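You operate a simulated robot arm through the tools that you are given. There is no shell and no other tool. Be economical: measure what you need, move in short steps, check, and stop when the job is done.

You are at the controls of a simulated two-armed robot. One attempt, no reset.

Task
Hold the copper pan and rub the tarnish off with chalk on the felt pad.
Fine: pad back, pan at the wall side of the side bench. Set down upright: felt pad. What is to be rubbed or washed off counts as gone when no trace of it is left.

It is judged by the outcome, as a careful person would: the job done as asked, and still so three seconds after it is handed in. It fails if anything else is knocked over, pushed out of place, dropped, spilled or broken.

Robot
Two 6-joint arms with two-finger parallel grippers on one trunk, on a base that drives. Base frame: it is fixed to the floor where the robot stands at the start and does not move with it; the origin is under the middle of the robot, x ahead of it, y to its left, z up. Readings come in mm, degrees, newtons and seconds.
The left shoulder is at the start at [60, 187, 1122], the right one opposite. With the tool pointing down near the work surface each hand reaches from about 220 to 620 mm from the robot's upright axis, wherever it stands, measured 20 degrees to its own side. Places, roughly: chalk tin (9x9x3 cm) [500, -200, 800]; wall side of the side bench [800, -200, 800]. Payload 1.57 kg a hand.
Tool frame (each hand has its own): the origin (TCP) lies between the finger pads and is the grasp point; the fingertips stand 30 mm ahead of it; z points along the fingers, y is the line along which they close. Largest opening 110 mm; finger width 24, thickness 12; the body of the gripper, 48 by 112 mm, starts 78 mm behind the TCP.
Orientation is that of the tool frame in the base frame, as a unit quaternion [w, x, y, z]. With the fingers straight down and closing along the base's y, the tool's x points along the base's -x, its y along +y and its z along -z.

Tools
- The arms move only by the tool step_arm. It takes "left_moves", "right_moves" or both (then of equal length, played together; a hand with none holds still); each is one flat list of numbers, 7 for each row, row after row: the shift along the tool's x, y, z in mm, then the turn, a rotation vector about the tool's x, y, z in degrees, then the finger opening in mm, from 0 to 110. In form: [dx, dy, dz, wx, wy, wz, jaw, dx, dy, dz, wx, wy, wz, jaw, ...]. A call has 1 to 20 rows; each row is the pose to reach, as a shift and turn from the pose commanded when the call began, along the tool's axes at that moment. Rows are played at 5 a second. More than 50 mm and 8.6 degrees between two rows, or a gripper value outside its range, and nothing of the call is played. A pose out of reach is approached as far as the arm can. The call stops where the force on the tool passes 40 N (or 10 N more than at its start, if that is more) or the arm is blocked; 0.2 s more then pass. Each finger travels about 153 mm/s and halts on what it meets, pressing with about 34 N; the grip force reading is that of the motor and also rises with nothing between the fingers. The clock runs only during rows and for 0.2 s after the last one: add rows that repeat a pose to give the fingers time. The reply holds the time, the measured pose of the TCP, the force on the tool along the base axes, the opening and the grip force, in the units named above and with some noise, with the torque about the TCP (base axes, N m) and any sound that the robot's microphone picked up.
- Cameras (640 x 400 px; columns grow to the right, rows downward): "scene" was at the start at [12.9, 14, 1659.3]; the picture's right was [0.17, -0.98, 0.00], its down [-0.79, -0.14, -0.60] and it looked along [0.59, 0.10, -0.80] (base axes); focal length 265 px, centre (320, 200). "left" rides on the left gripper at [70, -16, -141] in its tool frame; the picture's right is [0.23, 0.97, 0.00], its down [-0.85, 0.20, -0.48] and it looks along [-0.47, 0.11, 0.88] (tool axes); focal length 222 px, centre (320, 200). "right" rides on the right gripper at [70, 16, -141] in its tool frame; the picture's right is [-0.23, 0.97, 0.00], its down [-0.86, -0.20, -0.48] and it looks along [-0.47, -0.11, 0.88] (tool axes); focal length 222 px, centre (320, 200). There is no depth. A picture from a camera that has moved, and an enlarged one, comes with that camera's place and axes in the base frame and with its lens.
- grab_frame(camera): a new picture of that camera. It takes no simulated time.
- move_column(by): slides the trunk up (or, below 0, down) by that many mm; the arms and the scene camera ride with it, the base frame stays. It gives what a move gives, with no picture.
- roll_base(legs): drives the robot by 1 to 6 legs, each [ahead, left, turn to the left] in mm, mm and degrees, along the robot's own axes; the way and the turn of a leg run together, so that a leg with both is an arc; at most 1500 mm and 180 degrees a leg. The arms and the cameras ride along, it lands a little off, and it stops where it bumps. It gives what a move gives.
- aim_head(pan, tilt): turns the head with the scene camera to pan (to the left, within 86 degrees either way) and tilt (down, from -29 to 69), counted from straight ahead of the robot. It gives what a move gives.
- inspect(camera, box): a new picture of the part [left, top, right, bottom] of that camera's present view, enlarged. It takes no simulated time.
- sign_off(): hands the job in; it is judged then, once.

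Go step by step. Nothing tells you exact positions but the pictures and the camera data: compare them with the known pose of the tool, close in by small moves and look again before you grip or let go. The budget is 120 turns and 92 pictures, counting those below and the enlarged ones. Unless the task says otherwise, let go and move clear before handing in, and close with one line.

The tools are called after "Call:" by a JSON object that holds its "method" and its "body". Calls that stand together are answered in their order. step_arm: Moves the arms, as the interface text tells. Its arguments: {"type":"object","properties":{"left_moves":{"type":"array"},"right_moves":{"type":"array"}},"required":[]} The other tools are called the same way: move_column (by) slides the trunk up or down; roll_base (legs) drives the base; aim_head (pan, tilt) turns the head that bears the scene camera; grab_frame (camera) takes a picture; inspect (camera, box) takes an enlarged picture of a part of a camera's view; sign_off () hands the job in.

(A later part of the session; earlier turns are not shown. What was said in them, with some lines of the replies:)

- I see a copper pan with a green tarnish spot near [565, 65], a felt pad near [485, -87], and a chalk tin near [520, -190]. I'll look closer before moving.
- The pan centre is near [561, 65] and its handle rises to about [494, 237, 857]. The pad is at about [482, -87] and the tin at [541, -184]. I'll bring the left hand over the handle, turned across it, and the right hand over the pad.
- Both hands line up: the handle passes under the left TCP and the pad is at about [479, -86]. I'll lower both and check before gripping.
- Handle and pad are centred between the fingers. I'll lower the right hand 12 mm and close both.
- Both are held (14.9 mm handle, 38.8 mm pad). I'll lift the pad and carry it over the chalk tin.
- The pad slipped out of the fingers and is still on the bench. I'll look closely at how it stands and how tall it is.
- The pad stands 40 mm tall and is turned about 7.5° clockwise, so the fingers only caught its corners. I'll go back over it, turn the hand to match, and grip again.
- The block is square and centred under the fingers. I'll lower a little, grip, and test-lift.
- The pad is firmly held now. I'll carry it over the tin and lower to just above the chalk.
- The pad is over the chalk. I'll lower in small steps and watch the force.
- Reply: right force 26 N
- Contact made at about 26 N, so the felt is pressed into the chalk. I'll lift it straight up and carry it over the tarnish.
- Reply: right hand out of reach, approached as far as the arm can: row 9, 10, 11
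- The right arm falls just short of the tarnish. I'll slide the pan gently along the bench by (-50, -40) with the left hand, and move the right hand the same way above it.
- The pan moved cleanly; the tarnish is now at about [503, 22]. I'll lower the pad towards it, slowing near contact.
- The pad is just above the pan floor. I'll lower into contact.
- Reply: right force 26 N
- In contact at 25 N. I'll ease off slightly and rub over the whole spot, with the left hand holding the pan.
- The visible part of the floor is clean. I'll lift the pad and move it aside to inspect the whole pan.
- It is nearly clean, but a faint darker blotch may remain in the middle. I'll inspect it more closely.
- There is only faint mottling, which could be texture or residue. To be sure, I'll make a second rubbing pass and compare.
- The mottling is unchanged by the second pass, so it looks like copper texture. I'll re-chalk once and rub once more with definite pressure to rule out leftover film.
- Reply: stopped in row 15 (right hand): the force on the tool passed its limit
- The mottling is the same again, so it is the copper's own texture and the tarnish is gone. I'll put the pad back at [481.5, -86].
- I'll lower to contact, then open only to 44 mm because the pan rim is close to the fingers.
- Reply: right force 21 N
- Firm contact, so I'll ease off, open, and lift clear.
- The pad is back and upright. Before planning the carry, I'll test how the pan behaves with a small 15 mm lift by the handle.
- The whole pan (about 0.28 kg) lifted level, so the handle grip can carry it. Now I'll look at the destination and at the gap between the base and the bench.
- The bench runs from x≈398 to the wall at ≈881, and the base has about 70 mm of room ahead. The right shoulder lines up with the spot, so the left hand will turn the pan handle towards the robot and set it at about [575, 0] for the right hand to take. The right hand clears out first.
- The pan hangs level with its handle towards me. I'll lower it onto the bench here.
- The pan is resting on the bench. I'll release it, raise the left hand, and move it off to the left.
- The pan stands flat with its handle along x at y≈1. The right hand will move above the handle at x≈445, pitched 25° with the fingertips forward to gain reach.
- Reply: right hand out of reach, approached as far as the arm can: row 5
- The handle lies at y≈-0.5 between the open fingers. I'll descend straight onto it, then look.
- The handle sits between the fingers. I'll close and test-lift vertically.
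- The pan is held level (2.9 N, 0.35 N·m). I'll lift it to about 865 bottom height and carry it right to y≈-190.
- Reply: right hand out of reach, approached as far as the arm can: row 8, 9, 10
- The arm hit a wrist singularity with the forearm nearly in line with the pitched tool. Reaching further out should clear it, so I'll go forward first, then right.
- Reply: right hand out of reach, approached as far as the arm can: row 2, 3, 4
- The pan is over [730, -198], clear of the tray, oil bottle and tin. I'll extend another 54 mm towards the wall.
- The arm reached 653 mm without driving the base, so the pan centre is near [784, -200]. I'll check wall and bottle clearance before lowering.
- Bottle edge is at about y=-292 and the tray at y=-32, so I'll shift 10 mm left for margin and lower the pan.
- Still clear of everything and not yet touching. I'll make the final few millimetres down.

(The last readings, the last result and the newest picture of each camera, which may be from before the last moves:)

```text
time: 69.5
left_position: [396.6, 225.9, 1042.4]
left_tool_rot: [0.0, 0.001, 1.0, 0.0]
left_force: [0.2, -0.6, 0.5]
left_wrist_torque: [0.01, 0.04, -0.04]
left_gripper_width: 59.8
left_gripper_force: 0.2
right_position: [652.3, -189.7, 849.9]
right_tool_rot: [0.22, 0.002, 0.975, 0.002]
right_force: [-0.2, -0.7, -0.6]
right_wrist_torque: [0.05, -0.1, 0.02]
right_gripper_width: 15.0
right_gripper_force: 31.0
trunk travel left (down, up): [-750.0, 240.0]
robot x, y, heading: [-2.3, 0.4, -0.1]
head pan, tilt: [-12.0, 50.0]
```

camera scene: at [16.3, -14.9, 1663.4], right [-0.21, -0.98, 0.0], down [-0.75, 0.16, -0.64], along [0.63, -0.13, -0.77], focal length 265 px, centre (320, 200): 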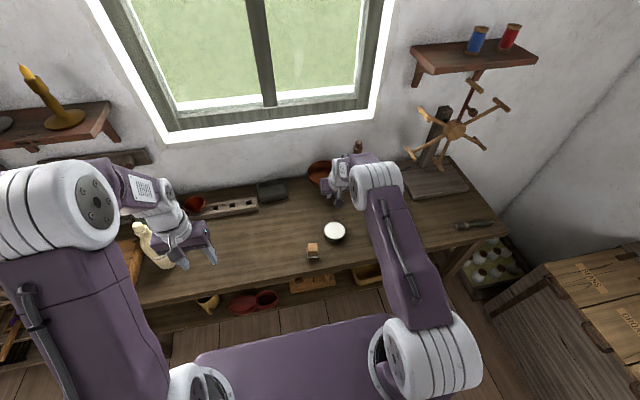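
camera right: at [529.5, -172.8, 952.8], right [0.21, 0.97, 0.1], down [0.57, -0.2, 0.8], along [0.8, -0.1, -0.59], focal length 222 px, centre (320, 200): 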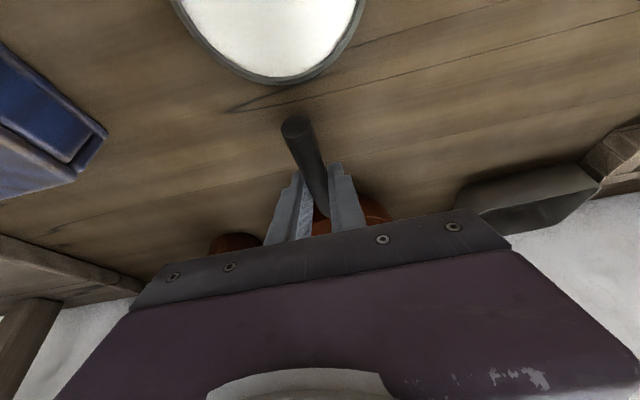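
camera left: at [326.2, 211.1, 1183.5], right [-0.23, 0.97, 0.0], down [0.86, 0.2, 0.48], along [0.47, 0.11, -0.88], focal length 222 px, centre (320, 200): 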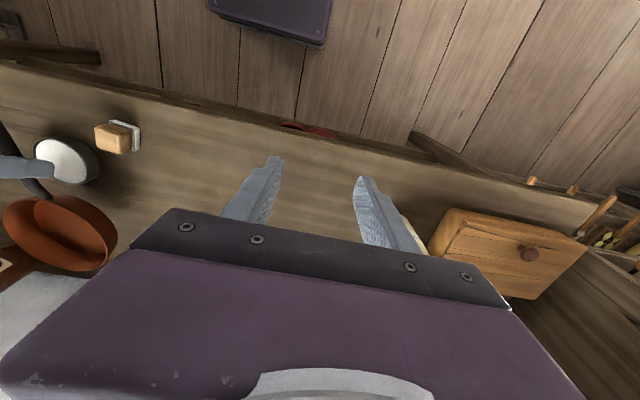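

The bench carries the pan now. I'll open and withdraw straight up, then back.

Call:
{"method": "step_arm", "body": {"right_moves": [0, 0, 0, 0, 0, 0, 22, 0, 0, 0, 0, 0, 0, 32, 0, 0, 0, 0, 0, 0, 40, 0, 0, 0, 0, 0, 0, 40, -8.6, 0, -18, 0, 0, 0, 40, -21.5, 0, -45, 0, 0, 0, 40, -39, 0, -81, 0, 0, 0, 40, -56, 0, -117, 0, 0, 0, 40, -38, 0, -126, 0, 0, 0, 40, -20, 0, -135, 0, 0, 0, 40, 0, 0, -145, 0, 0, 0, 40]}}

Call:
{"method": "grab_frame", "body": {"camera": "scene"}}

Call:
{"method": "grab_frame", "body": {"camera": "right"}}

```text
time: 71.9
left_position: [395.5, 225.5, 1043.0]
left_tool_rot: [0.001, 0.0, 1.0, 0.0]
left_force: [0.2, 0.5, 0.2]
left_wrist_torque: [0.03, -0.02, -0.02]
left_gripper_width: 59.8
left_gripper_force: 0.1
right_position: [588.6, -188.7, 981.4]
right_tool_rot: [0.22, 0.001, 0.975, 0.003]
right_force: [1.2, 0.2, 0.0]
right_wrist_torque: [0.0, 0.0, -0.02]
right_gripper_width: 39.8
right_gripper_force: 0.1
trunk travel left (down, up): [-750.0, 240.0]
robot x, y, heading: [1.6, 2.7, 0.1]
head pan, tilt: [-12.0, 50.0]
```

```text
28 pictures are left
camera scene: at [14.4, -14.7, 1663.5], right [-0.21, -0.98, 0.0], down [-0.75, 0.16, -0.64], along [0.63, -0.13, -0.77], focal length 265 px, centre (320, 200)
```

scene: 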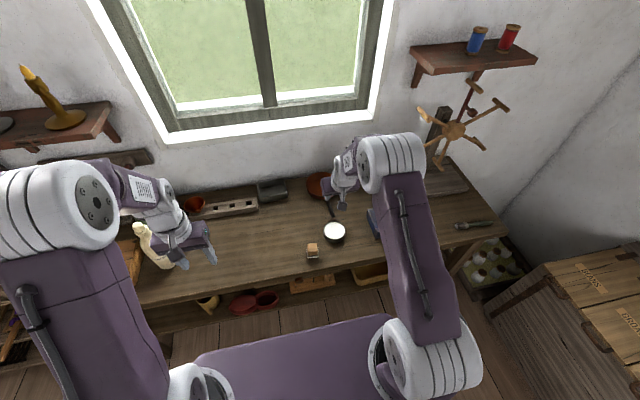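

```text
27 pictures are left
camera right: at [466.6, -173.5, 1078.9], right [0.21, 0.97, 0.1], down [0.57, -0.2, 0.8], along [0.8, -0.1, -0.59], focal length 222 px, centre (320, 200)
```

right: 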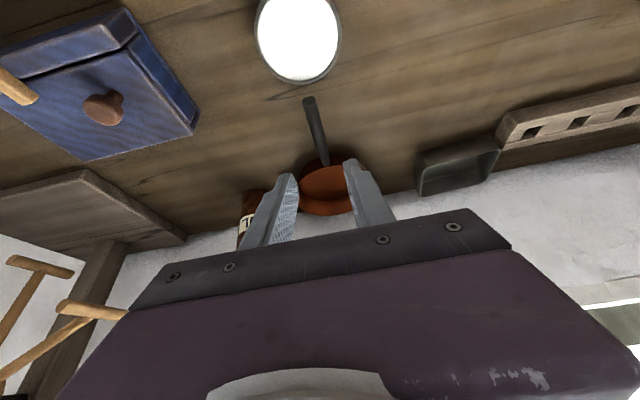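

The pan is free and standing. I'll raise the right hand well clear and check the final layout.

Call:
{"method": "step_arm", "body": {"right_moves": [-10, 0, -36, 0, 5, 0, 40, -20, 0, -72, 0, 10, 0, 40, -30, -20, -100, 0, 15, 0, 40, -30, -50, -130, 0, 20, 0, 40, -30, -80, -150, 0, 25, 0, 40, -30, -80, -150, 0, 25, 0, 40]}}

Call:
{"method": "inspect", "body": {"camera": "scene", "box": [240, 140, 440, 270]}}

Call:
{"method": "grab_frame", "body": {"camera": "right"}}

```text
time: 73.3
left_position: [396.0, 226.7, 1041.7]
left_tool_rot: [0.0, 0.001, 1.0, 0.0]
left_force: [-0.4, -0.5, -0.9]
left_wrist_torque: [0.02, 0.01, 0.01]
left_gripper_width: 59.8
left_gripper_force: 0.0
right_position: [553.5, -269.6, 1128.8]
right_tool_rot: [0.003, 0.001, 1.0, 0.002]
right_force: [0.1, 0.3, -1.8]
right_wrist_torque: [-0.03, 0.01, -0.02]
right_gripper_width: 39.8
right_gripper_force: 0.1
trunk travel left (down, up): [-750.0, 240.0]
robot x, y, heading: [2.0, -3.3, -0.3]
head pan, tilt: [-12.0, 50.0]
```

```text
3.08 times, centred on (340, 205) of scene
camera zoom: at [15.8, -14.4, 1663.5], right [-0.21, -0.98, 0.0], down [-0.75, 0.16, -0.64], along [0.63, -0.13, -0.77], focal length 816 px, centre (258, 185)
```

zoom: 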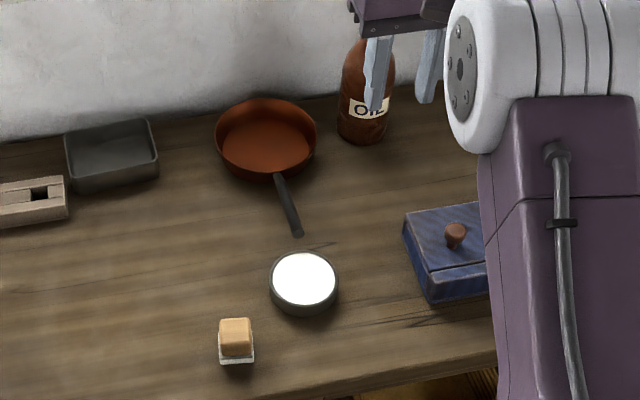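

```text
25 pictures are left
camera right: at [483.2, -253.8, 1270.7], right [0.23, 0.97, 0.01], down [0.85, -0.2, 0.48], along [0.47, -0.1, -0.88], focal length 222 px, centre (320, 200)
```

right: 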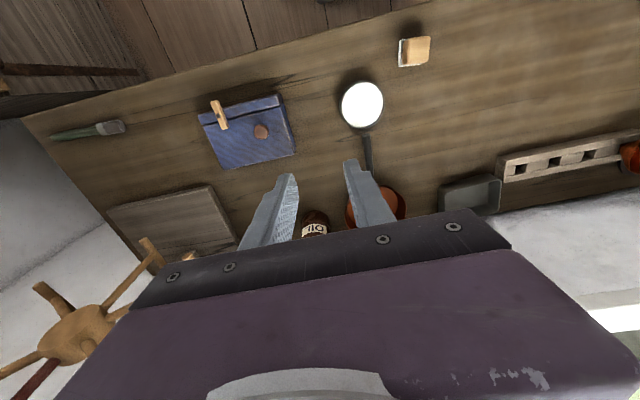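

The layout looks right. One last close look at the pan interior for any trace.

Call:
{"method": "inspect", "body": {"camera": "scene", "box": [300, 165, 350, 200]}}

```text
11.43 times, centred on (325, 182) of scene
camera zoom: at [15.8, -14.4, 1663.5], right [-0.21, -0.98, 0.0], down [-0.75, 0.16, -0.64], along [0.63, -0.13, -0.77], focal length 3030 px, centre (263, 400)
```

zoom: 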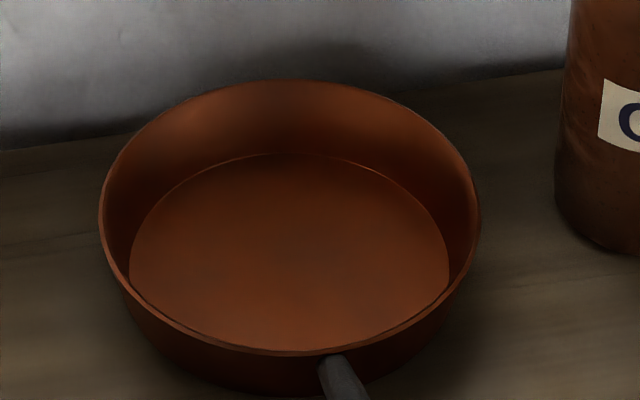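

The pan is clean and stands on the wall side of the bench. The pad is back upright in its place and nothing else was moved, so I'm handing in.

Call:
{"method": "sign_off", "body": {}}

```text
The job is handed in.
```

The tarnish is rubbed off, the felt pad is back upright in its place, and the copper pan stands at the wall side of the bench, about 15 mm short of the [800, -200] mark to keep it off the wall.
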